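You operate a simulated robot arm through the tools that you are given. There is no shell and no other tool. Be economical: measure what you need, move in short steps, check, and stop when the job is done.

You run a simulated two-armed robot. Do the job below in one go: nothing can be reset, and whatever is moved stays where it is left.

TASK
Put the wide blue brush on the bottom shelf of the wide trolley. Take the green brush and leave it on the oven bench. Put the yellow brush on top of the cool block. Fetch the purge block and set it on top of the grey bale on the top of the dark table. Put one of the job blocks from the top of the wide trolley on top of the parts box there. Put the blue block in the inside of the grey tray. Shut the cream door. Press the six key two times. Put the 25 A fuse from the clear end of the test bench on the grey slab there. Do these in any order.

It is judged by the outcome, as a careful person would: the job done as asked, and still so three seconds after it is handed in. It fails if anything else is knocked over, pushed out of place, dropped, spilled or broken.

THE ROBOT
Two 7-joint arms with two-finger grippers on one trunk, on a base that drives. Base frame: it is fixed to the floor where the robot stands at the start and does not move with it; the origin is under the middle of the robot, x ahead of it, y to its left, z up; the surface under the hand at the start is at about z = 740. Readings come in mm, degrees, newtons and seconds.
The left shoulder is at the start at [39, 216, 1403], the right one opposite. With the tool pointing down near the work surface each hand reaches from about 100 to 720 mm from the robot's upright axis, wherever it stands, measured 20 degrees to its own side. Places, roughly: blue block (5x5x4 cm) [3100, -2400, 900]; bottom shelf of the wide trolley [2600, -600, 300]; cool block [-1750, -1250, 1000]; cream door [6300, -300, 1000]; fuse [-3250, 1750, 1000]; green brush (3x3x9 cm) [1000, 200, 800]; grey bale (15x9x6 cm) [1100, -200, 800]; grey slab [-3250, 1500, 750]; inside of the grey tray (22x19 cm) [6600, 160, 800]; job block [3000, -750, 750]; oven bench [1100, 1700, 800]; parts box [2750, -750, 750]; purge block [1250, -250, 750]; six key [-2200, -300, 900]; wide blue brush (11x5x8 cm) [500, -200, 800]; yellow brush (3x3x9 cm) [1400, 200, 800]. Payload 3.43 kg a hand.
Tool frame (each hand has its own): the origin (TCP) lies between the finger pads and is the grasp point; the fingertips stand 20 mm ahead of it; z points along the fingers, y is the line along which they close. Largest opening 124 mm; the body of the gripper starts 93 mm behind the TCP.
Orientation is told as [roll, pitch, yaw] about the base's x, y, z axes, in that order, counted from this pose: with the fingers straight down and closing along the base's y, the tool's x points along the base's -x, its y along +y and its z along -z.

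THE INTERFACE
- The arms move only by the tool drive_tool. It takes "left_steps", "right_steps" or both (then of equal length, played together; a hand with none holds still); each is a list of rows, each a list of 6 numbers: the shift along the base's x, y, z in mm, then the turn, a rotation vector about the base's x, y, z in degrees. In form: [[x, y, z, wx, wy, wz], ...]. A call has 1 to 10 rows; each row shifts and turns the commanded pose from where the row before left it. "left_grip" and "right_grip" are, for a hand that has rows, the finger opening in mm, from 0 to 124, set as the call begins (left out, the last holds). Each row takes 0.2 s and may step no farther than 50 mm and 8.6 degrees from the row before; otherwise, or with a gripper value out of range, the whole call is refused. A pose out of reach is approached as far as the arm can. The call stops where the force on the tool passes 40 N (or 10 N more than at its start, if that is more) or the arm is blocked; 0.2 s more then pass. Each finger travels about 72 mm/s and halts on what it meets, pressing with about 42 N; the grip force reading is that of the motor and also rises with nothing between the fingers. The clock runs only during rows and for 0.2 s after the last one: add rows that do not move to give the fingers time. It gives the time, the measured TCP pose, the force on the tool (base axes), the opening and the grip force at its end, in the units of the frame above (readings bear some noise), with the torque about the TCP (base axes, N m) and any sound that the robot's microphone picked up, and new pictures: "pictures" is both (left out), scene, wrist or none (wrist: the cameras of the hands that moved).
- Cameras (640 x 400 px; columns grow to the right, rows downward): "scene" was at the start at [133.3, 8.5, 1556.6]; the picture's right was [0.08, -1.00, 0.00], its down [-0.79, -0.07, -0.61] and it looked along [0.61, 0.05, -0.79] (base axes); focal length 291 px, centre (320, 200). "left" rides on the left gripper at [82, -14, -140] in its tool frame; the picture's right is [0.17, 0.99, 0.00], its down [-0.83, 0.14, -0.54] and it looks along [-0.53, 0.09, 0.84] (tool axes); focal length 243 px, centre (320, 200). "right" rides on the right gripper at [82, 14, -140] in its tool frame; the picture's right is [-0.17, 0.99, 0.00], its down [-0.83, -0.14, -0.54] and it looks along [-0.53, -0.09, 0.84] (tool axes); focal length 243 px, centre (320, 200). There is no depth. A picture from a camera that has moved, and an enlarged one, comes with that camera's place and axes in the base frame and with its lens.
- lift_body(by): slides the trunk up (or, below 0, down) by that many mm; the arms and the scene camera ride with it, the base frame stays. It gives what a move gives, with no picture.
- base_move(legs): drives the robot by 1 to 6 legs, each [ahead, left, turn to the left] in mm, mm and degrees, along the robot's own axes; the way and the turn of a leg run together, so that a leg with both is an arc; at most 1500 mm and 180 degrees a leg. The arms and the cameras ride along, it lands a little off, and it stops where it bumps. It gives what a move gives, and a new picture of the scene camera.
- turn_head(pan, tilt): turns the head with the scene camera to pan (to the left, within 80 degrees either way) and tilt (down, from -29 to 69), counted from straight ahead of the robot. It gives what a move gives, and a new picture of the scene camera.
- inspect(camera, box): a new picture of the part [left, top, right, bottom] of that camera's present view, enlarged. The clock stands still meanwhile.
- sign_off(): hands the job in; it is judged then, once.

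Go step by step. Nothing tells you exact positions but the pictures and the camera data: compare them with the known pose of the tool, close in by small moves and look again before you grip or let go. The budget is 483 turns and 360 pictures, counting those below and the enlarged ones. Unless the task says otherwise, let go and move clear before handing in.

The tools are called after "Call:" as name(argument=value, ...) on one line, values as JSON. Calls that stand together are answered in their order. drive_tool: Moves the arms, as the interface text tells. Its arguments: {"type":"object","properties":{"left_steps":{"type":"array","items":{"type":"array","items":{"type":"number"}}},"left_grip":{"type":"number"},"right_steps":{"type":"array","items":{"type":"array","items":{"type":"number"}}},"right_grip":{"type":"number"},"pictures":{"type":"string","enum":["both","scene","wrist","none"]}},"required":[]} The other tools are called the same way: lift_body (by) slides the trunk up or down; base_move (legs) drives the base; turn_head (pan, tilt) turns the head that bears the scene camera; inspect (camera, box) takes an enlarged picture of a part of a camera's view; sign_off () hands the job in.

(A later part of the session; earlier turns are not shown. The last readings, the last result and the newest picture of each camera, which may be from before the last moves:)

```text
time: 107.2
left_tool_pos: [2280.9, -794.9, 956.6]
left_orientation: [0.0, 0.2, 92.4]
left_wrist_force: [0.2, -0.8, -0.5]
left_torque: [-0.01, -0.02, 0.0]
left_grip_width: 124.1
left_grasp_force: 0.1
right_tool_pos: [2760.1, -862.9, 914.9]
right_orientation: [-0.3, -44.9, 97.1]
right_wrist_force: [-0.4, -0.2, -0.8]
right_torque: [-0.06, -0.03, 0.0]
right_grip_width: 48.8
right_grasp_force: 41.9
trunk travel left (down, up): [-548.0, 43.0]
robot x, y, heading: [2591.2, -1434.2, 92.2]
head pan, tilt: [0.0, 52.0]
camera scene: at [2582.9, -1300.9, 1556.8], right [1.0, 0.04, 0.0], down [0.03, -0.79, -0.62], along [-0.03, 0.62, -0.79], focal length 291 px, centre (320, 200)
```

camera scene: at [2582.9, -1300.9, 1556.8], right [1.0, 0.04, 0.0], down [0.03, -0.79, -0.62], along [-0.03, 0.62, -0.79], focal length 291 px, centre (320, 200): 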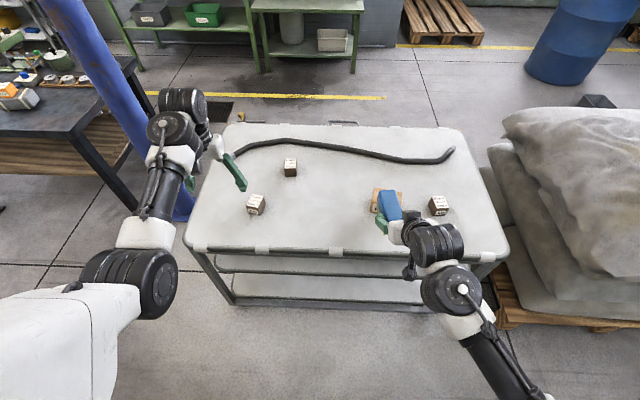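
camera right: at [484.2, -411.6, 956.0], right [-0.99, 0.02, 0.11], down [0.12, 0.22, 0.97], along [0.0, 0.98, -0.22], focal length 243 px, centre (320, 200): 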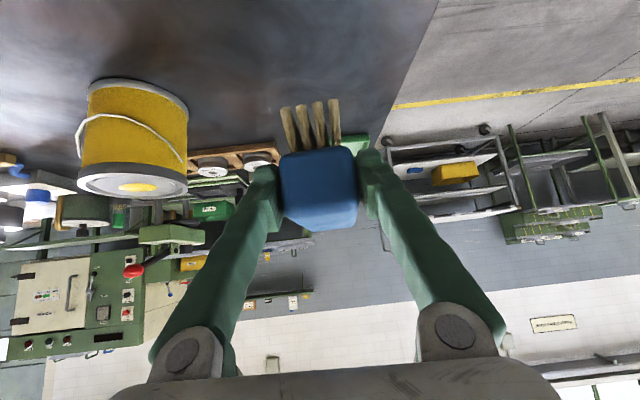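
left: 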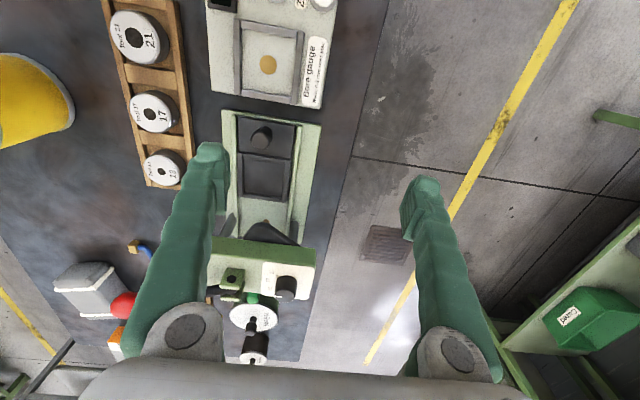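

I'm beside the trolley; blocks, parts box (behind the brush) on top. I zoom on the shelves.

Call:
inspect(camera="scene", box=[180, 225, 500, 325])

Call:
inspect(camera="scene", box=[230, 150, 470, 260])

```text
2.00 times, centred on (340, 275) of scene
camera zoom: at [2582.9, -1300.9, 1556.8], right [1.0, 0.04, 0.0], down [0.03, -0.79, -0.62], along [-0.03, 0.62, -0.79], focal length 582 px, centre (280, 50)
```

zoom: 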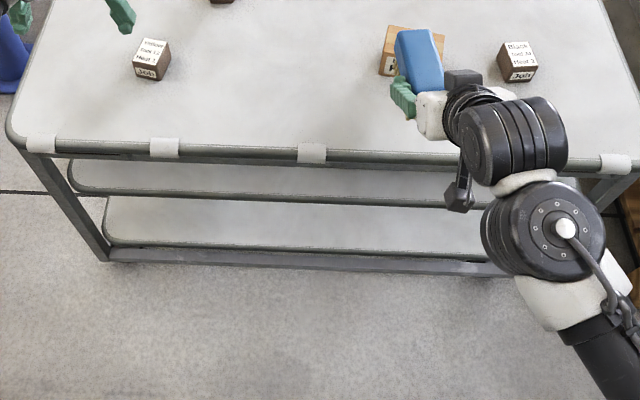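

```text
2.67 times, centred on (350, 205) of scene
camera zoom: at [2582.9, -1300.9, 1556.8], right [1.0, 0.04, 0.0], down [0.03, -0.79, -0.62], along [-0.03, 0.62, -0.79], focal length 776 px, centre (240, 187)
```

zoom: 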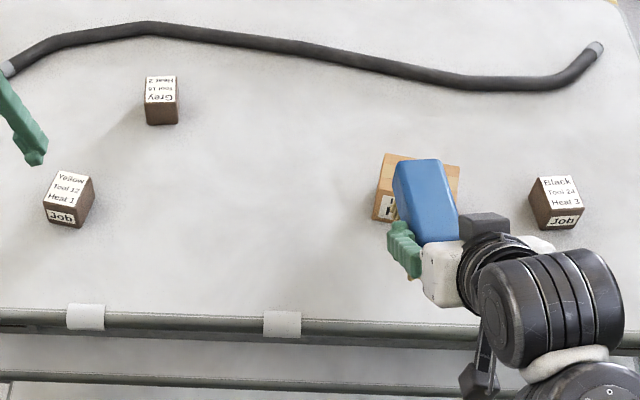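

Bottom shelf is empty here, its edge at y≈-850, z≈295. I pull the left hand in so it won't hit the trolley, back off, then lower the trunk.

Call:
drive_tool(left_steps=[[0, -43, -20, 0, 0, 0], [0, -43, -20, 0, 0, 0], [0, -43, -20, 0, 0, 0], [0, -43, -20, 0, 0, 0], [0, -43, -20, 0, 0, 0], [0, -43, -20, 0, 0, 0], [0, -30, 0, 0, 0, 0]], pictures="none")

Call:
base_move(legs=[[-260, 0, -2]])

Call:
lift_body(by=-535)

Call:
turn_head(pan=0, tilt=35)

```text
time: 108.8
left_tool_pos: [2281.3, -1082.5, 836.2]
left_orientation: [0.0, 0.1, 92.4]
left_wrist_force: [1.4, -0.2, 0.7]
left_torque: [0.03, 0.03, 0.0]
left_grip_width: 123.8
left_grasp_force: 0.0
right_tool_pos: [2762.1, -864.4, 913.8]
right_orientation: [-0.2, -45.1, 97.2]
right_wrist_force: [-0.5, -0.3, -1.7]
right_torque: [-0.07, -0.04, -0.03]
right_grip_width: 48.8
right_grasp_force: 41.7
trunk travel left (down, up): [-548.0, 43.0]
robot x, y, heading: [2585.3, -1433.6, 92.2]
head pan, tilt: [0.0, 52.0]
```

```text
time: 111.0
left_tool_pos: [2299.8, -1331.0, 837.5]
left_orientation: [0.1, 0.2, 90.3]
left_wrist_force: [-0.1, 0.8, 0.4]
left_torque: [-0.01, 0.01, 0.02]
left_grip_width: 123.6
left_grasp_force: 0.1
right_tool_pos: [2786.9, -1129.7, 914.4]
right_orientation: [-0.4, -44.9, 95.1]
right_wrist_force: [-0.1, -1.1, -2.0]
right_torque: [-0.04, 0.02, 0.01]
right_grip_width: 48.8
right_grasp_force: 42.5
trunk travel left (down, up): [-548.0, 43.0]
robot x, y, heading: [2596.5, -1696.0, 90.4]
head pan, tilt: [0.0, 52.0]
camera scene: at [2593.8, -1559.9, 1556.8], right [1.0, 0.01, 0.0], down [0.01, -0.79, -0.62], along [0.0, 0.62, -0.79], focal length 291 px, centre (320, 200)
```

scene: 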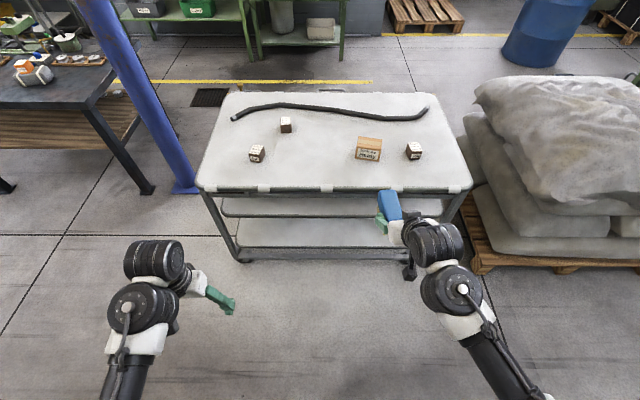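

```text
refused: -535 is not a number from -400 to 400
```

```text
time: 111.8
left_tool_pos: [2300.8, -1332.5, 836.3]
left_orientation: [-0.1, 0.2, 90.4]
left_wrist_force: [-0.6, 0.3, -0.1]
left_torque: [0.02, 0.03, 0.01]
left_grip_width: 124.0
left_grasp_force: 0.0
right_tool_pos: [2787.8, -1128.8, 914.2]
right_orientation: [-0.4, -44.9, 95.3]
right_wrist_force: [0.0, 0.0, -1.0]
right_torque: [-0.06, -0.04, -0.01]
right_grip_width: 48.5
right_grasp_force: 41.5
trunk travel left (down, up): [-548.0, 43.0]
robot x, y, heading: [2595.7, -1698.4, 90.4]
head pan, tilt: [0.0, 35.0]
camera scene: at [2593.7, -1547.8, 1581.1], right [1.0, 0.01, 0.0], down [0.0, -0.57, -0.82], along [-0.01, 0.82, -0.57], focal length 291 px, centre (320, 200)
```

scene: 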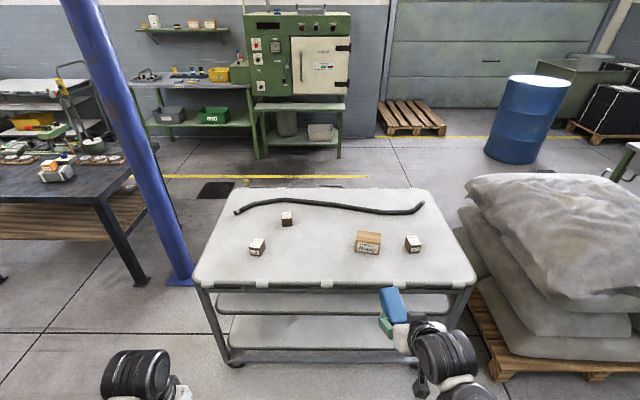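

Call:
lift_body(by=-400)

Call:
lift_body(by=-135)

Call:
turn_head(pan=0, tilt=35)

```text
time: 115.7
left_tool_pos: [2301.1, -1330.6, 437.7]
left_orientation: [0.0, 0.2, 90.4]
left_wrist_force: [0.3, -0.5, -0.4]
left_torque: [-0.04, -0.01, 0.02]
left_grip_width: 124.0
left_grasp_force: 0.1
right_tool_pos: [2786.7, -1128.7, 514.4]
right_orientation: [-0.3, -45.0, 95.3]
right_wrist_force: [0.3, -0.3, -1.5]
right_torque: [-0.09, -0.02, -0.01]
right_grip_width: 48.7
right_grasp_force: 41.5
trunk travel left (down, up): [-148.0, 443.0]
robot x, y, heading: [2594.3, -1699.0, 90.2]
head pan, tilt: [0.0, 35.0]
```

```text
time: 117.3
left_tool_pos: [2299.4, -1332.0, 300.9]
left_orientation: [-0.1, 0.2, 90.4]
left_wrist_force: [0.5, 0.0, 0.2]
left_torque: [0.0, 0.05, 0.01]
left_grip_width: 124.0
left_grasp_force: 0.1
right_tool_pos: [2786.1, -1127.2, 378.4]
right_orientation: [-0.3, -45.0, 95.2]
right_wrist_force: [-0.3, -0.1, -2.2]
right_torque: [-0.06, -0.02, -0.02]
right_grip_width: 48.7
right_grasp_force: 42.0
trunk travel left (down, up): [-13.0, 578.0]
robot x, y, heading: [2597.0, -1694.1, 90.1]
head pan, tilt: [0.0, 35.0]
```

```text
time: 117.9
left_tool_pos: [2300.0, -1331.4, 300.7]
left_orientation: [0.0, 0.1, 90.4]
left_wrist_force: [-0.3, -0.5, -1.3]
left_torque: [0.02, -0.02, -0.04]
left_grip_width: 124.0
left_grasp_force: 0.0
right_tool_pos: [2787.9, -1128.7, 379.5]
right_orientation: [-0.2, -44.8, 95.2]
right_wrist_force: [-0.1, 0.2, -1.0]
right_torque: [-0.03, -0.01, -0.01]
right_grip_width: 48.9
right_grasp_force: 41.4
trunk travel left (down, up): [-13.0, 578.0]
robot x, y, heading: [2593.2, -1696.7, 90.3]
head pan, tilt: [0.0, 35.0]
camera scene: at [2592.5, -1353.6, 1011.2], right [1.0, 0.01, 0.0], down [0.0, -0.57, -0.82], along [-0.01, 0.82, -0.57], focal length 291 px, centre (320, 200)
```

scene: 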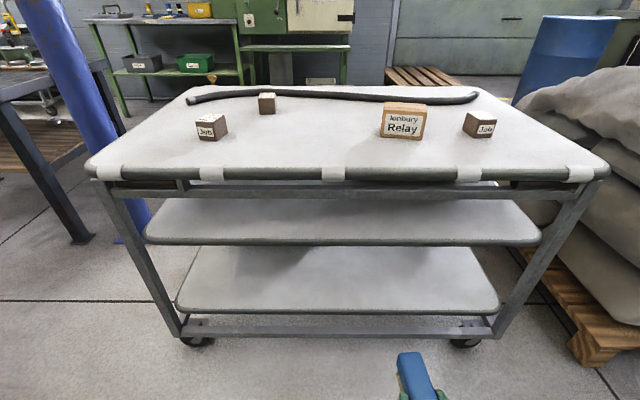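

Clear view now: the bottom shelf surface is at about z=290. I advance 250 mm by base.

Call:
base_move(legs=[[250, 0, 0]])

Call:
inspect(camera="right", box=[0, 0, 640, 400])

```text
time: 120.0
left_tool_pos: [2298.1, -1083.6, 301.7]
left_orientation: [0.0, 0.2, 90.4]
left_wrist_force: [0.1, -0.8, -1.1]
left_torque: [-0.03, 0.01, 0.02]
left_grip_width: 123.9
left_grasp_force: 0.1
right_tool_pos: [2784.5, -880.0, 378.6]
right_orientation: [-0.4, -44.8, 95.4]
right_wrist_force: [-0.5, -0.2, -2.5]
right_torque: [-0.08, -0.02, 0.0]
right_grip_width: 48.4
right_grasp_force: 41.7
trunk travel left (down, up): [-13.0, 578.0]
robot x, y, heading: [2591.1, -1447.6, 90.5]
head pan, tilt: [0.0, 35.0]
camera scene: at [2590.5, -1104.5, 1011.2], right [1.0, 0.01, 0.0], down [0.0, -0.57, -0.82], along [-0.01, 0.82, -0.57], focal length 291 px, centre (320, 200)
```

scene: 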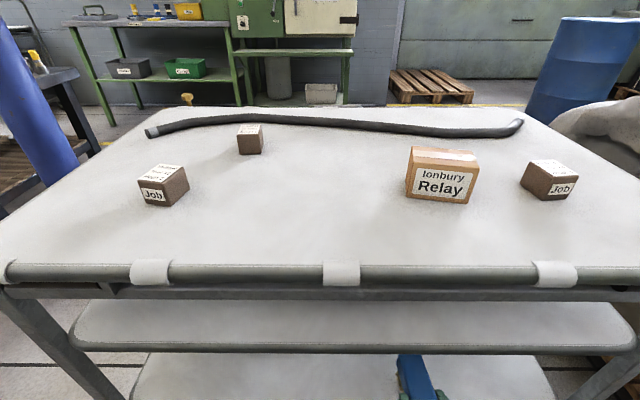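

```text
1.00 times, centred on (320, 200) of right (not enlarged: the box is as wide or as high as the picture)
camera zoom: at [2783.7, -1036.5, 420.1], right [-0.99, 0.03, 0.11], down [0.12, 0.22, 0.97], along [0.0, 0.98, -0.22], focal length 243 px, centre (320, 200)
```

zoom: 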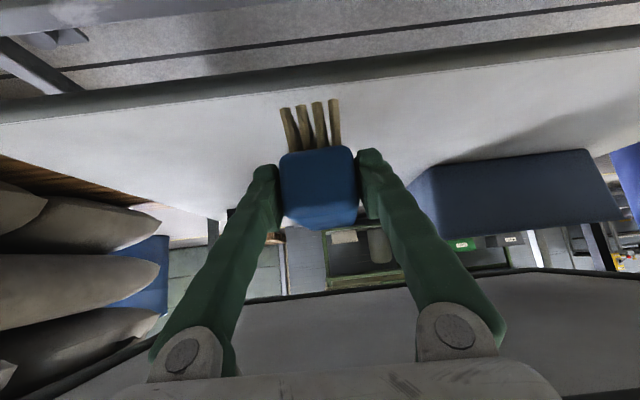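

Path is clear: box lies farther left and deeper. I advance 90 mm more.

Call:
base_move(legs=[[92, 0, 0]])

Call:
drive_tool(right_steps=[[0, 0, -8, 0, 0, 0], [0, 0, -8, 0, 0, 0]], pictures="wrist")

```text
time: 121.2
left_tool_pos: [2299.2, -992.1, 301.4]
left_orientation: [0.0, 0.2, 90.4]
left_wrist_force: [-0.6, -0.3, -0.5]
left_torque: [0.02, -0.03, 0.0]
left_grip_width: 124.0
left_grasp_force: 0.0
right_tool_pos: [2783.2, -788.4, 379.6]
right_orientation: [-0.2, -44.9, 95.4]
right_wrist_force: [0.9, 0.7, -2.1]
right_torque: [-0.05, -0.01, -0.03]
right_grip_width: 48.8
right_grasp_force: 42.2
trunk travel left (down, up): [-13.0, 578.0]
robot x, y, heading: [2594.7, -1358.1, 90.4]
head pan, tilt: [0.0, 35.0]
camera scene: at [2589.8, -1013.3, 1011.2], right [1.0, 0.01, 0.0], down [0.0, -0.57, -0.82], along [-0.01, 0.82, -0.57], focal length 291 px, centre (320, 200)
```

scene: 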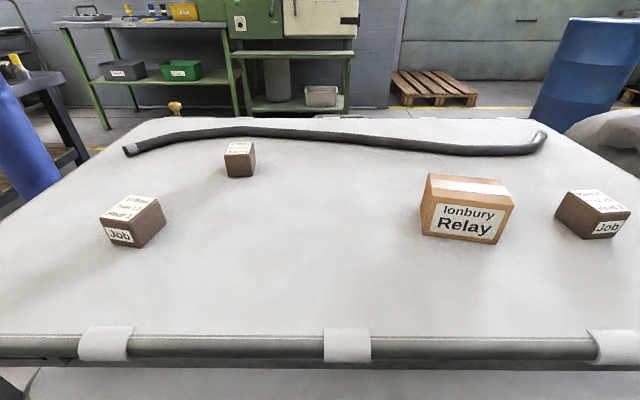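

```text
time: 121.8
left_tool_pos: [2297.1, -992.9, 301.7]
left_orientation: [0.0, 0.2, 90.4]
left_wrist_force: [0.5, -0.1, 0.3]
left_torque: [0.01, 0.01, -0.01]
left_grip_width: 124.0
left_grasp_force: 0.1
right_tool_pos: [2784.2, -789.6, 363.7]
right_orientation: [-0.4, -44.9, 95.2]
right_wrist_force: [0.7, 0.1, -2.0]
right_torque: [-0.08, 0.0, -0.01]
right_grip_width: 48.7
right_grasp_force: 42.8
trunk travel left (down, up): [-13.0, 578.0]
robot x, y, heading: [2592.6, -1353.8, 90.6]
head pan, tilt: [0.0, 35.0]
camera right: at [2783.4, -945.0, 404.0], right [-0.99, 0.03, 0.11], down [0.12, 0.22, 0.97], along [0.01, 0.98, -0.22], focal length 243 px, centre (320, 200)
```

right: 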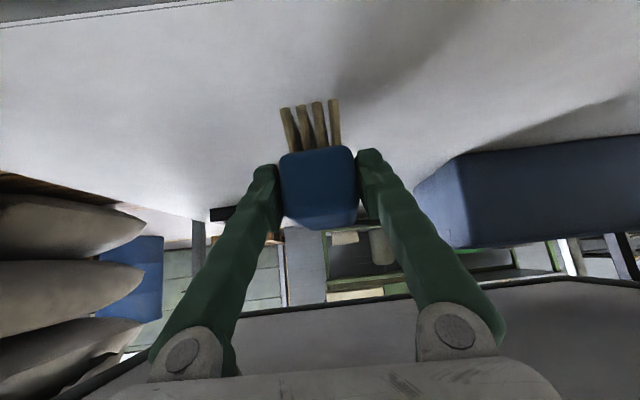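

Still no contact; lowering in small steps.

Call:
drive_tool(right_steps=[[0, 0, -3, 0, 0, 0], [0, 0, -3, 0, 0, 0], [0, 0, -2, 0, 0, 0]], pictures="none")

```text
time: 122.6
left_tool_pos: [2297.7, -992.0, 300.4]
left_orientation: [0.0, 0.2, 90.4]
left_wrist_force: [0.1, 0.1, -0.6]
left_torque: [-0.02, 0.0, -0.02]
left_grip_width: 124.1
left_grasp_force: 0.1
right_tool_pos: [2784.0, -788.5, 355.1]
right_orientation: [-0.3, -44.9, 95.3]
right_wrist_force: [-0.3, 0.4, -1.4]
right_torque: [-0.04, -0.01, -0.02]
right_grip_width: 48.5
right_grasp_force: 41.8
trunk travel left (down, up): [-13.0, 578.0]
robot x, y, heading: [2591.0, -1358.4, 90.3]
head pan, tilt: [0.0, 35.0]
```

Call:
drive_tool(right_steps=[[0, 0, -2, 0, 0, 0], [0, 0, -2, 0, 0, 0], [0, 0, -2, 0, 0, 0]], pictures="none")

```text
time: 123.4
left_tool_pos: [2298.1, -992.2, 301.3]
left_orientation: [0.0, 0.2, 90.4]
left_wrist_force: [0.6, -0.2, 1.3]
left_torque: [0.0, 0.01, 0.04]
left_grip_width: 123.9
left_grasp_force: 0.0
right_tool_pos: [2785.3, -789.3, 347.8]
right_orientation: [-0.3, -44.9, 95.2]
right_wrist_force: [0.7, 0.5, -1.5]
right_torque: [-0.05, 0.03, -0.02]
right_grip_width: 48.9
right_grasp_force: 42.3
trunk travel left (down, up): [-13.0, 578.0]
robot x, y, heading: [2594.1, -1356.4, 90.2]
head pan, tilt: [0.0, 35.0]
```

Call:
drive_tool(right_steps=[[0, 0, -2, 0, 0, 0], [0, 0, -2, 0, 0, 0], [0, 0, -2, 0, 0, 0]], pictures="wrist")

```text
time: 124.2
left_tool_pos: [2295.9, -991.2, 302.1]
left_orientation: [0.0, 0.2, 90.4]
left_wrist_force: [1.2, -0.3, -0.3]
left_torque: [0.01, 0.03, 0.02]
left_grip_width: 124.0
left_grasp_force: 0.1
right_tool_pos: [2783.6, -786.9, 342.6]
right_orientation: [-0.4, -45.0, 95.3]
right_wrist_force: [0.1, 0.9, -0.5]
right_torque: [-0.08, -0.02, 0.0]
right_grip_width: 48.7
right_grasp_force: 42.0
trunk travel left (down, up): [-13.0, 578.0]
robot x, y, heading: [2590.7, -1359.1, 90.2]
head pan, tilt: [0.0, 35.0]
camera right: at [2783.0, -945.3, 383.9], right [-0.99, 0.03, 0.11], down [0.12, 0.22, 0.97], along [0.0, 0.98, -0.22], focal length 243 px, centre (320, 200)
```

right: 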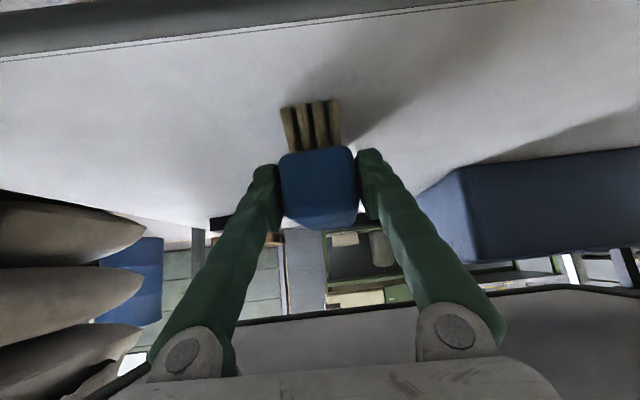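

Call:
drive_tool(right_steps=[[0, 0, -1.5, 0, 0, 0], [0, 0, -1.5, 0, 0, 0], [0, 0, -1.5, 0, 0, 0]], pictures="none")

```text
time: 125.0
left_tool_pos: [2297.5, -992.1, 302.8]
left_orientation: [-0.1, 0.0, 90.4]
left_wrist_force: [-0.1, 0.1, -0.3]
left_torque: [0.0, 0.02, 0.01]
left_grip_width: 124.2
left_grasp_force: 0.0
right_tool_pos: [2783.4, -788.2, 342.1]
right_orientation: [-0.3, -45.3, 95.2]
right_wrist_force: [2.7, -7.7, 23.3]
right_torque: [0.72, 0.33, -0.05]
right_grip_width: 48.6
right_grasp_force: 42.1
trunk travel left (down, up): [-13.0, 578.0]
robot x, y, heading: [2595.3, -1359.4, 90.4]
head pan, tilt: [0.0, 35.0]
```

Contact at 342. I open and withdraw backward along the tool.

Call:
drive_tool(right_steps=[[0, 0, 1, 0, 0, 0], [0, 0, 0, 0, 0, 0], [0, 0, 0, 0, 0, 0], [2, -25, 15, 0, 0, 0], [2, -30, 15, 0, 0, 0], [3, -40, 15, 0, 0, 0]], right_grip=85, pictures="wrist")

```text
time: 126.4
left_tool_pos: [2297.6, -992.4, 301.5]
left_orientation: [0.0, 0.1, 90.4]
left_wrist_force: [0.3, 0.7, -0.7]
left_torque: [-0.02, 0.0, 0.0]
left_grip_width: 123.7
left_grasp_force: 0.1
right_tool_pos: [2791.5, -884.4, 385.1]
right_orientation: [-0.5, -44.9, 95.3]
right_wrist_force: [0.9, -0.4, 0.2]
right_torque: [0.01, 0.0, 0.01]
right_grip_width: 84.8
right_grasp_force: 0.2
trunk travel left (down, up): [-13.0, 578.0]
robot x, y, heading: [2591.7, -1358.6, 90.4]
head pan, tilt: [0.0, 35.0]
camera right: at [2789.7, -1041.1, 426.2], right [-0.99, 0.03, 0.11], down [0.12, 0.22, 0.97], along [0.01, 0.98, -0.22], focal length 243 px, centre (320, 200)
```

right: 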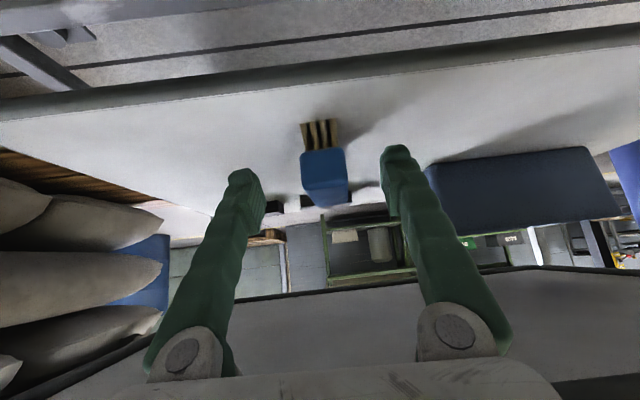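

The blue brush stands on the bottom shelf. I back off, raise the trunk, and straighten the right tool.

Call:
base_move(legs=[[-250, 0, 0]])

Call:
lift_body(by=400)

Call:
lift_body(by=135)

Call:
drive_tool(right_steps=[[0, 10, 0, -7.47, -0.7, 0], [0, 10, 0, -7.47, -0.7, 0], [0, 10, 0, -7.47, -0.7, 0], [0, 10, 0, -7.47, -0.7, 0], [0, 10, 0, -7.47, -0.7, 0], [0, 10, 0, -7.47, -0.7, 0]], right_grip=100, pictures="none")

Call:
turn_head(pan=0, tilt=45)

```text
time: 128.5
left_tool_pos: [2299.4, -1240.8, 302.4]
left_orientation: [0.1, 0.3, 90.4]
left_wrist_force: [0.2, 0.2, -0.6]
left_torque: [-0.02, 0.01, 0.01]
left_grip_width: 123.9
left_grasp_force: 0.1
right_tool_pos: [2791.0, -1133.6, 386.0]
right_orientation: [-0.3, -44.9, 95.3]
right_wrist_force: [-0.9, -0.7, 0.6]
right_torque: [-0.04, -0.01, 0.01]
right_grip_width: 85.1
right_grasp_force: 0.1
trunk travel left (down, up): [-13.0, 578.0]
robot x, y, heading: [2596.3, -1604.2, 90.4]
head pan, tilt: [0.0, 35.0]
camera scene: at [2591.4, -1262.9, 1011.3], right [1.0, 0.01, 0.0], down [0.0, -0.57, -0.82], along [-0.01, 0.82, -0.57], focal length 291 px, centre (320, 200)
```

scene: 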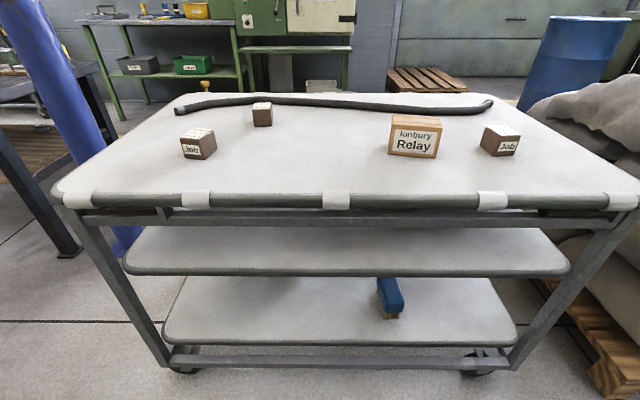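

```text
time: 132.4
left_tool_pos: [2299.1, -1241.5, 701.2]
left_orientation: [0.0, 0.2, 90.4]
left_wrist_force: [0.1, 0.1, 0.1]
left_torque: [-0.01, 0.01, -0.01]
left_grip_width: 124.1
left_grasp_force: 0.1
right_tool_pos: [2790.9, -1133.8, 785.0]
right_orientation: [-0.3, -44.9, 95.2]
right_wrist_force: [-0.1, 0.1, -0.3]
right_torque: [-0.03, 0.02, 0.0]
right_grip_width: 84.5
right_grasp_force: 0.1
trunk travel left (down, up): [-413.0, 178.0]
robot x, y, heading: [2589.9, -1602.6, 90.4]
head pan, tilt: [0.0, 35.0]
```

```text
time: 134.0
left_tool_pos: [2299.1, -1240.7, 835.6]
left_orientation: [0.0, 0.2, 90.5]
left_wrist_force: [-0.3, 0.5, -0.4]
left_torque: [-0.03, 0.06, -0.03]
left_grip_width: 123.8
left_grasp_force: 0.0
right_tool_pos: [2791.4, -1133.7, 918.0]
right_orientation: [-0.3, -44.8, 95.3]
right_wrist_force: [0.3, 0.5, -0.6]
right_torque: [0.0, 0.0, -0.01]
right_grip_width: 84.8
right_grasp_force: 0.1
trunk travel left (down, up): [-548.0, 43.0]
robot x, y, heading: [2594.7, -1603.5, 90.5]
head pan, tilt: [0.0, 35.0]
```

```text
time: 135.3
left_tool_pos: [2299.6, -1240.1, 837.0]
left_orientation: [-0.1, 0.2, 90.4]
left_wrist_force: [0.9, 0.2, 0.1]
left_torque: [-0.03, 0.0, 0.0]
left_grip_width: 124.0
left_grasp_force: 0.0
right_tool_pos: [2792.0, -1073.6, 919.8]
right_orientation: [-0.7, -4.7, 95.2]
right_wrist_force: [-3.6, 15.6, -34.4]
right_torque: [1.04, -0.85, -0.46]
right_grip_width: 99.8
right_grasp_force: 0.1
trunk travel left (down, up): [-548.0, 43.0]
robot x, y, heading: [2591.5, -1603.5, 90.3]
head pan, tilt: [0.0, 35.0]
stopped in row 6 (right hand): the force on the tool passed its limit at 171 N (the readings are from after the stop); the commanded pose is now the measured one
```

```text
time: 136.1
left_tool_pos: [2298.9, -1241.2, 836.7]
left_orientation: [0.0, 0.3, 90.4]
left_wrist_force: [-0.1, 0.4, -0.5]
left_torque: [0.02, 0.04, 0.04]
left_grip_width: 123.8
left_grasp_force: 0.1
right_tool_pos: [2794.1, -1074.0, 919.7]
right_orientation: [-0.6, -4.8, 95.2]
right_wrist_force: [-3.7, 15.3, -59.1]
right_torque: [3.47, -0.76, -0.35]
right_grip_width: 100.0
right_grasp_force: 0.2
trunk travel left (down, up): [-548.0, 43.0]
robot x, y, heading: [2598.4, -1606.7, 90.5]
head pan, tilt: [0.0, 45.0]
camera scene: at [2593.1, -1463.8, 1566.5], right [1.0, 0.01, 0.0], down [0.01, -0.71, -0.71], along [-0.01, 0.71, -0.71], focal length 291 px, centre (320, 200)
```

scene: 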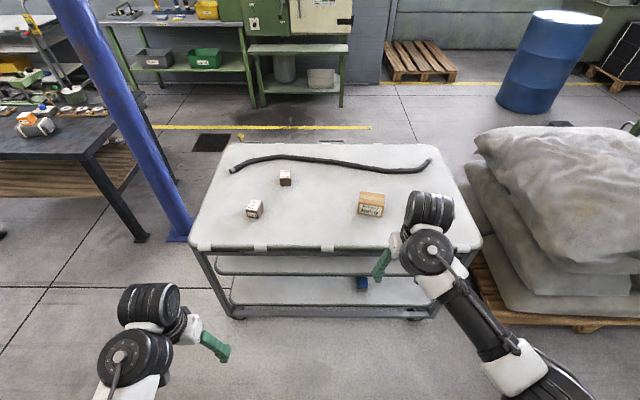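

The blue brush stands upright on the bottom shelf. Next I relieve the right arm and drive up to the trolley for the "Black" job block (≈2953,-695) and the parts box (≈2774,-690).

Call:
drive_tool(right_steps=[[0, 0, -15, 0, 0, 0], [0, 0, -15, -4.8, -0.4, 0]], pictures="none")

Call:
base_move(legs=[[300, -105, 0]])

Call:
inspect(camera="right", box=[0, 0, 640, 400])

```text
time: 136.7
left_tool_pos: [2300.0, -1241.4, 836.0]
left_orientation: [-0.1, 0.2, 90.5]
left_wrist_force: [0.0, 0.5, 0.3]
left_torque: [-0.02, -0.02, 0.02]
left_grip_width: 124.0
left_grasp_force: 0.1
right_tool_pos: [2793.6, -1074.2, 891.0]
right_orientation: [-0.7, 0.5, 95.2]
right_wrist_force: [0.0, -0.8, -0.4]
right_torque: [-0.01, -0.03, 0.04]
right_grip_width: 99.8
right_grasp_force: 0.1
trunk travel left (down, up): [-548.0, 43.0]
robot x, y, heading: [2591.6, -1602.4, 90.7]
head pan, tilt: [0.0, 45.0]
```

```text
time: 139.1
left_tool_pos: [2400.7, -939.8, 836.7]
left_orientation: [0.1, 0.1, 90.5]
left_wrist_force: [-1.6, -0.6, 0.4]
left_torque: [0.02, -0.02, 0.0]
left_grip_width: 124.0
left_grasp_force: 0.1
right_tool_pos: [2896.0, -773.4, 889.7]
right_orientation: [-0.6, 0.1, 95.2]
right_wrist_force: [-0.2, -0.4, 0.8]
right_torque: [0.0, 0.0, 0.03]
right_grip_width: 100.0
right_grasp_force: 0.0
trunk travel left (down, up): [-548.0, 43.0]
robot x, y, heading: [2695.8, -1304.4, 90.4]
head pan, tilt: [0.0, 45.0]
camera scene: at [2694.6, -1162.8, 1566.4], right [1.0, 0.01, 0.0], down [0.01, -0.71, -0.71], along [-0.01, 0.71, -0.71], focal length 291 px, centre (320, 200)
```

scene: 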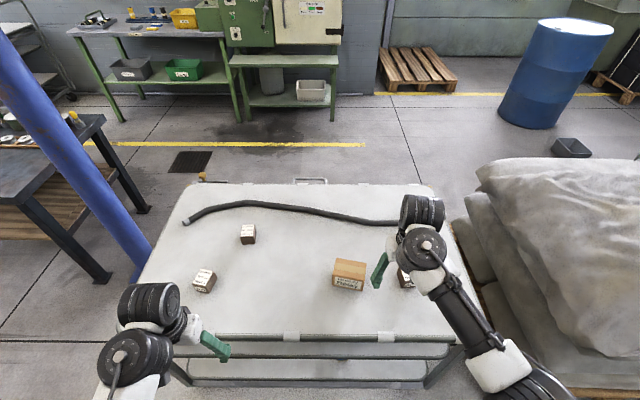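

```text
1.00 times, centred on (320, 200) of right (not enlarged: the box is as wide or as high as the picture)
camera zoom: at [2886.6, -855.5, 1030.6], right [-1.0, 0.08, -0.01], down [0.06, 0.84, 0.54], along [0.05, 0.54, -0.84], focal length 243 px, centre (320, 200)
```

zoom: 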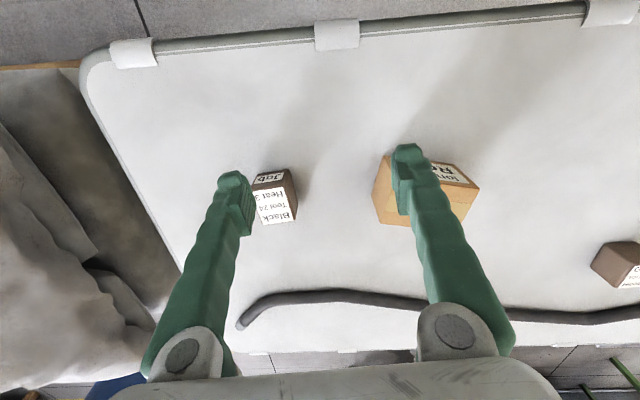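

Job block at about (2955,-698). I move the right hand over it.

Call:
drive_tool(right_steps=[[30, 38, -15, 0, 0, 0], [29, 37, -20, 0, 0, 0]], pictures="wrist")

```text
refused: row 1 steps farther than a row can; nothing moved
```

Call:
drive_tool(right_steps=[[20, 25, -10, 0, 0, 0], [20, 25, -10, 0, 0, 0], [19, 25, -15, 0, 0, 0]], pictures="wrist")

```text
time: 139.9
left_tool_pos: [2402.3, -939.4, 836.5]
left_orientation: [-0.1, 0.2, 90.5]
left_wrist_force: [0.7, -0.7, 0.1]
left_torque: [0.0, 0.01, 0.01]
left_grip_width: 124.0
left_grasp_force: 0.1
right_tool_pos: [2953.9, -698.1, 853.8]
right_orientation: [-0.5, 0.3, 95.2]
right_wrist_force: [-0.4, 0.7, -0.6]
right_torque: [-0.01, 0.0, -0.02]
right_grip_width: 99.8
right_grasp_force: 0.1
trunk travel left (down, up): [-548.0, 43.0]
robot x, y, heading: [2696.7, -1303.5, 90.5]
head pan, tilt: [0.0, 45.0]
camera right: at [2945.6, -779.7, 994.1], right [-1.0, 0.08, -0.01], down [0.06, 0.84, 0.54], along [0.05, 0.53, -0.84], focal length 243 px, centre (320, 200)
```

right: 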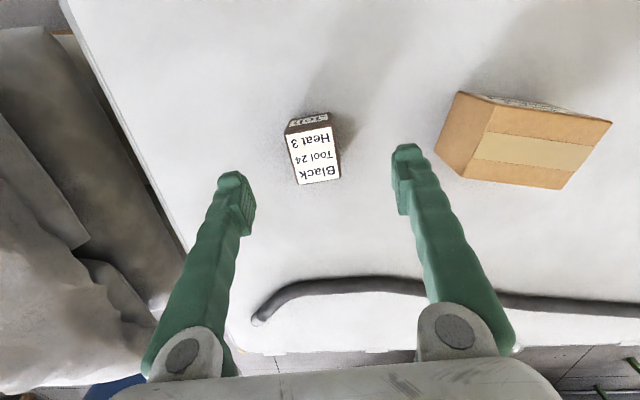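

Block aligned with the gripper, centre (2959,-699). Descend.

Call:
drive_tool(right_steps=[[5, 0, -35, 0, 0, 0], [0, 0, -38, 0, 0, 0]], pictures="wrist")

```text
time: 140.5
left_tool_pos: [2400.7, -940.5, 835.4]
left_orientation: [0.0, 0.2, 90.5]
left_wrist_force: [0.3, 0.4, -0.2]
left_torque: [0.0, -0.05, -0.01]
left_grip_width: 123.8
left_grasp_force: 0.1
right_tool_pos: [2958.6, -697.5, 782.0]
right_orientation: [-0.4, 0.2, 95.1]
right_wrist_force: [0.3, -0.2, -0.5]
right_torque: [-0.04, 0.0, 0.01]
right_grip_width: 100.0
right_grasp_force: 0.1
trunk travel left (down, up): [-548.0, 43.0]
robot x, y, heading: [2694.6, -1301.2, 90.2]
head pan, tilt: [0.0, 45.0]
camera right: at [2951.0, -779.4, 922.5], right [-1.0, 0.08, -0.01], down [0.06, 0.84, 0.54], along [0.05, 0.54, -0.84], focal length 243 px, centre (320, 200)
```

right: 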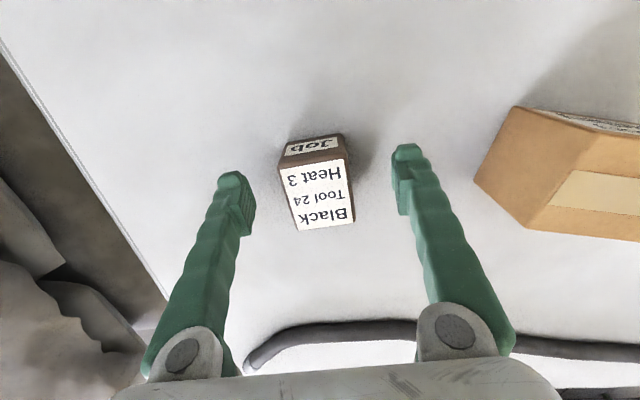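

Call:
drive_tool(right_steps=[[0, 0, 0, 0, 0, 0], [0, 0, 0, 0, 0, 0], [0, 0, 0, 0, 0, 0], [0, 0, 0, 0, 0, 0]], right_grip=25, pictures="none")

Call:
drive_tool(right_steps=[[0, 0, 30, 0, 0, 0], [0, 0, 40, 0, 0, 0], [0, 0, 35, 0, 0, 0]], pictures="both")

Call:
inspect(camera="scene", box=[300, 230, 440, 320])

```text
time: 141.5
left_tool_pos: [2401.3, -939.5, 836.0]
left_orientation: [-0.1, 0.2, 90.6]
left_wrist_force: [0.9, -0.2, 0.7]
left_torque: [0.0, 0.01, -0.01]
left_grip_width: 124.1
left_grasp_force: 0.1
right_tool_pos: [2959.0, -700.0, 782.1]
right_orientation: [-0.7, 0.2, 95.2]
right_wrist_force: [-0.6, 0.2, 0.3]
right_torque: [0.03, -0.03, -0.01]
right_grip_width: 44.5
right_grasp_force: 42.5
trunk travel left (down, up): [-548.0, 43.0]
robot x, y, heading: [2696.6, -1304.8, 90.2]
head pan, tilt: [0.0, 45.0]
```

```text
time: 142.3
left_tool_pos: [2401.3, -940.4, 836.4]
left_orientation: [0.0, 0.2, 90.5]
left_wrist_force: [0.1, 0.2, -0.6]
left_torque: [0.0, 0.0, 0.03]
left_grip_width: 123.9
left_grasp_force: 0.0
right_tool_pos: [2960.6, -698.9, 887.9]
right_orientation: [-0.6, 0.2, 95.2]
right_wrist_force: [-0.5, 0.0, -1.0]
right_torque: [0.03, 0.0, -0.03]
right_grip_width: 44.7
right_grasp_force: 42.3
trunk travel left (down, up): [-548.0, 43.0]
robot x, y, heading: [2694.4, -1306.6, 90.3]
head pan, tilt: [0.0, 45.0]
camera scene: at [2694.8, -1162.2, 1566.4], right [1.0, 0.01, 0.0], down [0.01, -0.71, -0.71], along [-0.01, 0.71, -0.71], focal length 291 px, centre (320, 200)
camera right: at [2951.0, -780.1, 1028.0], right [-1.0, 0.08, -0.01], down [0.06, 0.84, 0.54], along [0.05, 0.53, -0.84], focal length 243 px, centre (320, 200)
```

scene: 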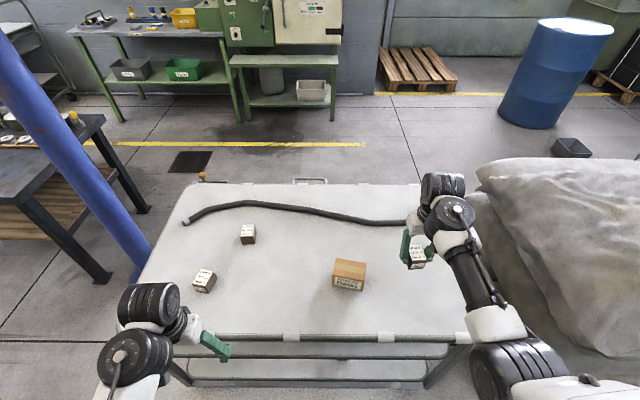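
right: 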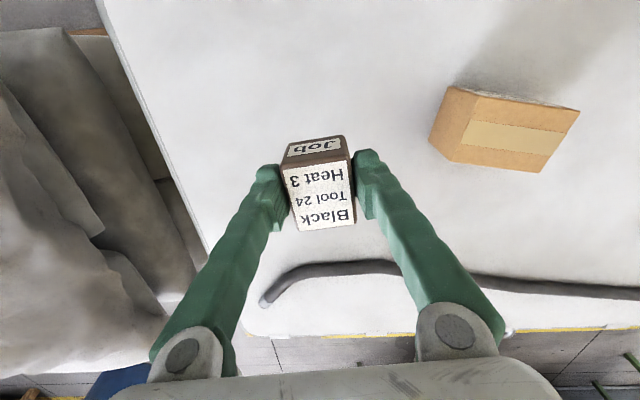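

```text
4.44 times, centred on (370, 275) of scene
camera zoom: at [2694.8, -1162.2, 1566.4], right [1.0, 0.01, 0.0], down [0.01, -0.71, -0.71], along [-0.01, 0.71, -0.71], focal length 1293 px, centre (98, -133)
```

zoom: 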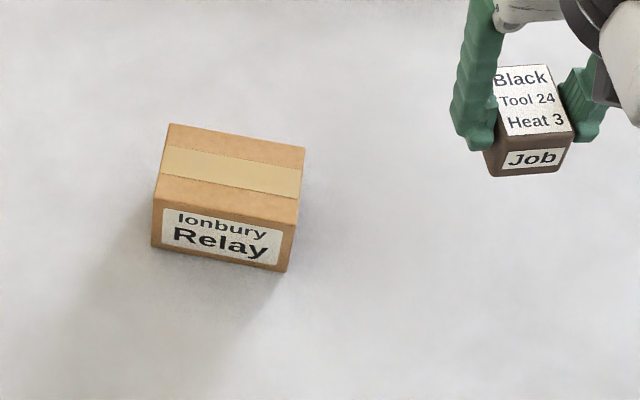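

Job block held. Parts box top centre ≈ (2777,-697, 813), yawed about -12°. I carry the block over it, turning to match.

Call:
drive_tool(right_steps=[[-36.7, 0, 0, 0, 0, -3.4], [-36.7, 0, 0, 0, 0, -3.4], [-36.7, 0, 0, 0, 0, -3.4], [-36.7, 0, 0, 0, 0, -3.4], [-36.7, 2, 0, 0, 0, -3.4], [0, 0, -20, 0, 0, 0]], pictures="both")

Call:
inspect(camera="scene", box=[300, 230, 440, 320])

```text
time: 143.7
left_tool_pos: [2401.0, -939.7, 836.2]
left_orientation: [-0.1, 0.1, 90.4]
left_wrist_force: [-0.4, -1.1, 0.1]
left_torque: [0.03, 0.02, 0.0]
left_grip_width: 123.9
left_grasp_force: 0.1
right_tool_pos: [2776.7, -696.4, 868.0]
right_orientation: [-0.6, 0.4, 78.1]
right_wrist_force: [-0.1, 0.1, 0.7]
right_torque: [-0.03, 0.01, -0.05]
right_grip_width: 44.4
right_grasp_force: 41.7
trunk travel left (down, up): [-548.0, 43.0]
robot x, y, heading: [2696.0, -1302.2, 90.2]
head pan, tilt: [0.0, 45.0]
camera scene: at [2695.6, -1161.9, 1566.3], right [1.0, 0.01, 0.0], down [0.01, -0.71, -0.71], along [-0.01, 0.71, -0.71], focal length 291 px, centre (320, 200)
camera right: at [2744.6, -771.9, 1007.6], right [-0.93, 0.37, -0.01], down [0.3, 0.79, 0.54], along [0.2, 0.5, -0.84], focal length 243 px, centre (320, 200)
```

scene: 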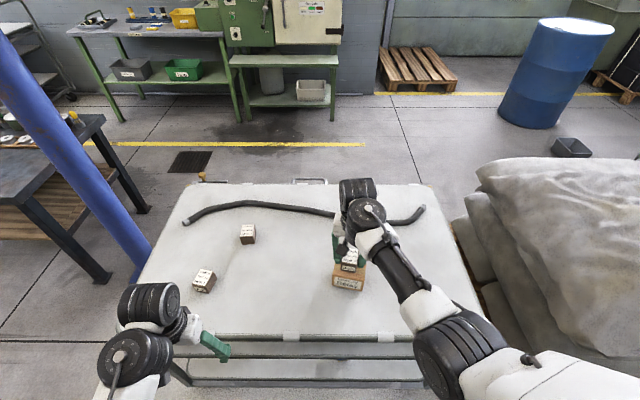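
right: 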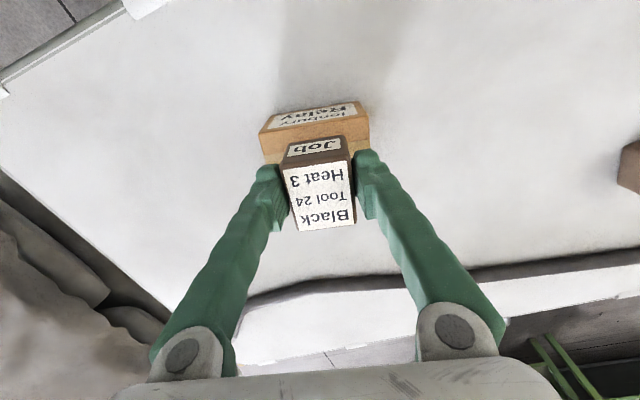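

```text
4.44 times, centred on (370, 275) of scene
camera zoom: at [2695.6, -1161.9, 1566.3], right [1.0, 0.01, 0.0], down [0.01, -0.71, -0.71], along [-0.01, 0.71, -0.71], focal length 1293 px, centre (98, -133)
```

zoom: 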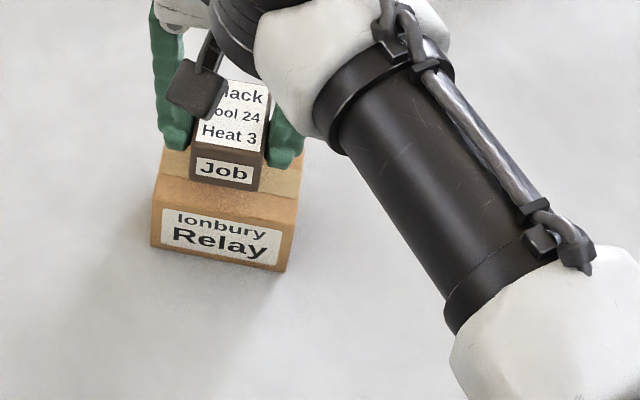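

Well aligned. Lower gently.

Call:
drive_tool(right_steps=[[0, 0, -18, 0, 0, 0], [0, 0, -5, 0, 0, 0], [0, 0, -2, 0, 0, 0]], pictures="none")

Call:
drive_tool(right_steps=[[0, 0, -2, 0, 0, 0], [0, 0, -2, 0, 0, 0]], pictures="none")

```text
time: 144.5
left_tool_pos: [2400.6, -942.1, 837.1]
left_orientation: [0.0, -0.1, 90.4]
left_wrist_force: [0.5, 0.6, 0.5]
left_torque: [0.0, -0.01, -0.04]
left_grip_width: 123.8
left_grasp_force: 0.1
right_tool_pos: [2776.1, -695.9, 848.0]
right_orientation: [-0.3, 0.0, 78.1]
right_wrist_force: [3.8, -4.1, 25.3]
right_torque: [-0.69, -0.18, 0.06]
right_grip_width: 44.2
right_grasp_force: 41.8
trunk travel left (down, up): [-548.0, 43.0]
robot x, y, heading: [2693.1, -1303.0, 90.3]
head pan, tilt: [0.0, 45.0]
```

```text
time: 145.0
left_tool_pos: [2402.3, -941.9, 835.9]
left_orientation: [0.0, 0.1, 90.4]
left_wrist_force: [0.7, -0.3, -0.4]
left_torque: [0.01, 0.01, 0.01]
left_grip_width: 124.0
left_grasp_force: 0.2
right_tool_pos: [2775.1, -693.2, 846.5]
right_orientation: [-0.3, -0.3, 78.1]
right_wrist_force: [2.7, -8.8, 26.2]
right_torque: [-0.61, -0.06, 0.04]
right_grip_width: 44.6
right_grasp_force: 41.7
trunk travel left (down, up): [-548.0, 43.0]
robot x, y, heading: [2695.0, -1303.1, 90.4]
head pan, tilt: [0.0, 45.0]
stopped in row 2 (right hand): the force on the tool passed its limit at 42 N (the readings are from after the stop); the commanded pose is now the measured one
```

Contact; ease up 1 mm and release.

Call:
drive_tool(right_steps=[[0, 0, 1.5, 0, 0, 0], [0, 0, 0, 0, 0, 0], [0, 0, 0, 0, 0, 0], [0, 0, 30, 0, 0, 0], [0, 0, 40, 0, 0, 0], [35, 0, 10, 0, 0, 0], [35, 0, 0, 0, 0, 0]], right_grip=80, pictures="none")

Call:
inspect(camera="right", box=[0, 0, 640, 400])

Call:
inspect(camera="scene", box=[300, 230, 440, 320])

```text
time: 146.6
left_tool_pos: [2401.4, -940.8, 837.0]
left_orientation: [0.0, 0.3, 90.4]
left_wrist_force: [0.8, 0.3, -0.3]
left_torque: [0.0, 0.01, 0.01]
left_grip_width: 124.0
left_grasp_force: 0.1
right_tool_pos: [2846.0, -693.6, 924.4]
right_orientation: [-0.4, -0.1, 78.1]
right_wrist_force: [0.7, -0.1, -0.1]
right_torque: [-0.03, -0.02, 0.02]
right_grip_width: 80.1
right_grasp_force: 0.0
trunk travel left (down, up): [-548.0, 43.0]
robot x, y, heading: [2698.4, -1306.5, 90.4]
head pan, tilt: [0.0, 45.0]
```

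```text
1.00 times, centred on (320, 200) of right (not enlarged: the box is as wide or as high as the picture)
camera zoom: at [2814.6, -771.6, 1064.7], right [-0.93, 0.36, -0.01], down [0.3, 0.78, 0.54], along [0.2, 0.5, -0.84], focal length 243 px, centre (320, 200)
```

zoom: 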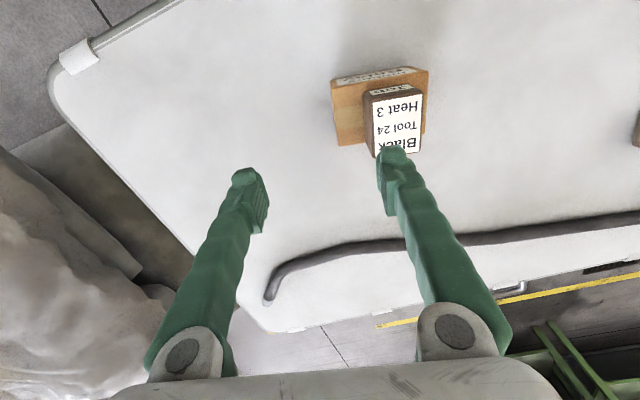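

```text
4.44 times, centred on (370, 275) of scene
camera zoom: at [2696.1, -1162.3, 1566.4], right [1.0, 0.01, 0.0], down [0.0, -0.71, -0.71], along [-0.01, 0.71, -0.71], focal length 1293 px, centre (98, -133)
```

zoom: 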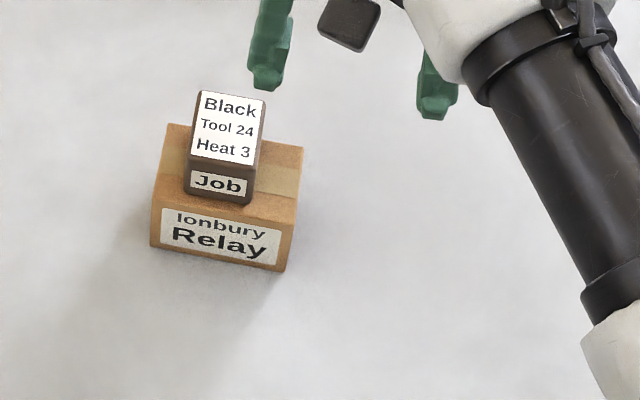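

The job block sits on the parts box. Now I back off and look toward the blue block on the machine to the south.

Call:
base_move(legs=[[-300, 0, 0]])

Call:
turn_head(pan=-78, tilt=25)

```text
time: 149.0
left_tool_pos: [2403.7, -1238.8, 836.7]
left_orientation: [-0.1, 0.2, 90.5]
left_wrist_force: [-0.4, -0.1, -0.1]
left_torque: [-0.05, -0.02, 0.04]
left_grip_width: 123.8
left_grasp_force: 0.1
right_tool_pos: [2848.0, -994.8, 925.5]
right_orientation: [-0.4, -0.1, 78.1]
right_wrist_force: [0.3, 1.2, 0.2]
right_torque: [0.02, -0.01, 0.02]
right_grip_width: 80.1
right_grasp_force: 0.0
trunk travel left (down, up): [-548.0, 43.0]
robot x, y, heading: [2697.8, -1608.0, 90.2]
head pan, tilt: [0.0, 45.0]
camera scene: at [2697.1, -1461.7, 1566.4], right [1.0, 0.01, 0.0], down [0.0, -0.71, -0.71], along [0.0, 0.71, -0.71], focal length 291 px, centre (320, 200)
```

scene: 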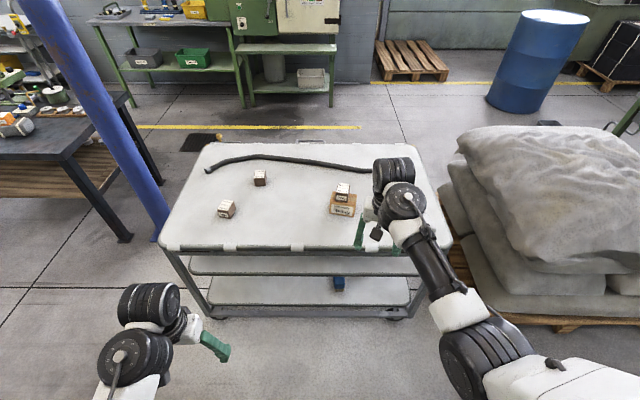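

```text
time: 150.5
left_tool_pos: [2403.9, -1240.4, 835.5]
left_orientation: [0.0, 0.3, 90.4]
left_wrist_force: [-0.5, 0.3, 0.4]
left_torque: [0.04, 0.0, -0.04]
left_grip_width: 123.8
left_grasp_force: 0.1
right_tool_pos: [2848.8, -994.5, 924.4]
right_orientation: [-0.4, -0.1, 78.1]
right_wrist_force: [0.5, -0.7, -0.3]
right_torque: [0.01, 0.01, -0.01]
right_grip_width: 80.2
right_grasp_force: 0.0
trunk travel left (down, up): [-548.0, 43.0]
robot x, y, heading: [2699.9, -1606.6, 90.4]
head pan, tilt: [-78.0, 25.0]
camera scene: at [2787.6, -1523.9, 1597.0], right [0.21, -0.98, 0.0], down [-0.41, -0.09, -0.91], along [0.89, 0.19, -0.42], focal length 291 px, centre (320, 200)
```

scene: 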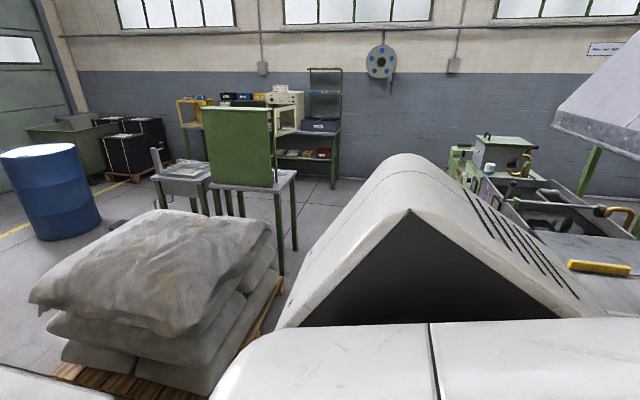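

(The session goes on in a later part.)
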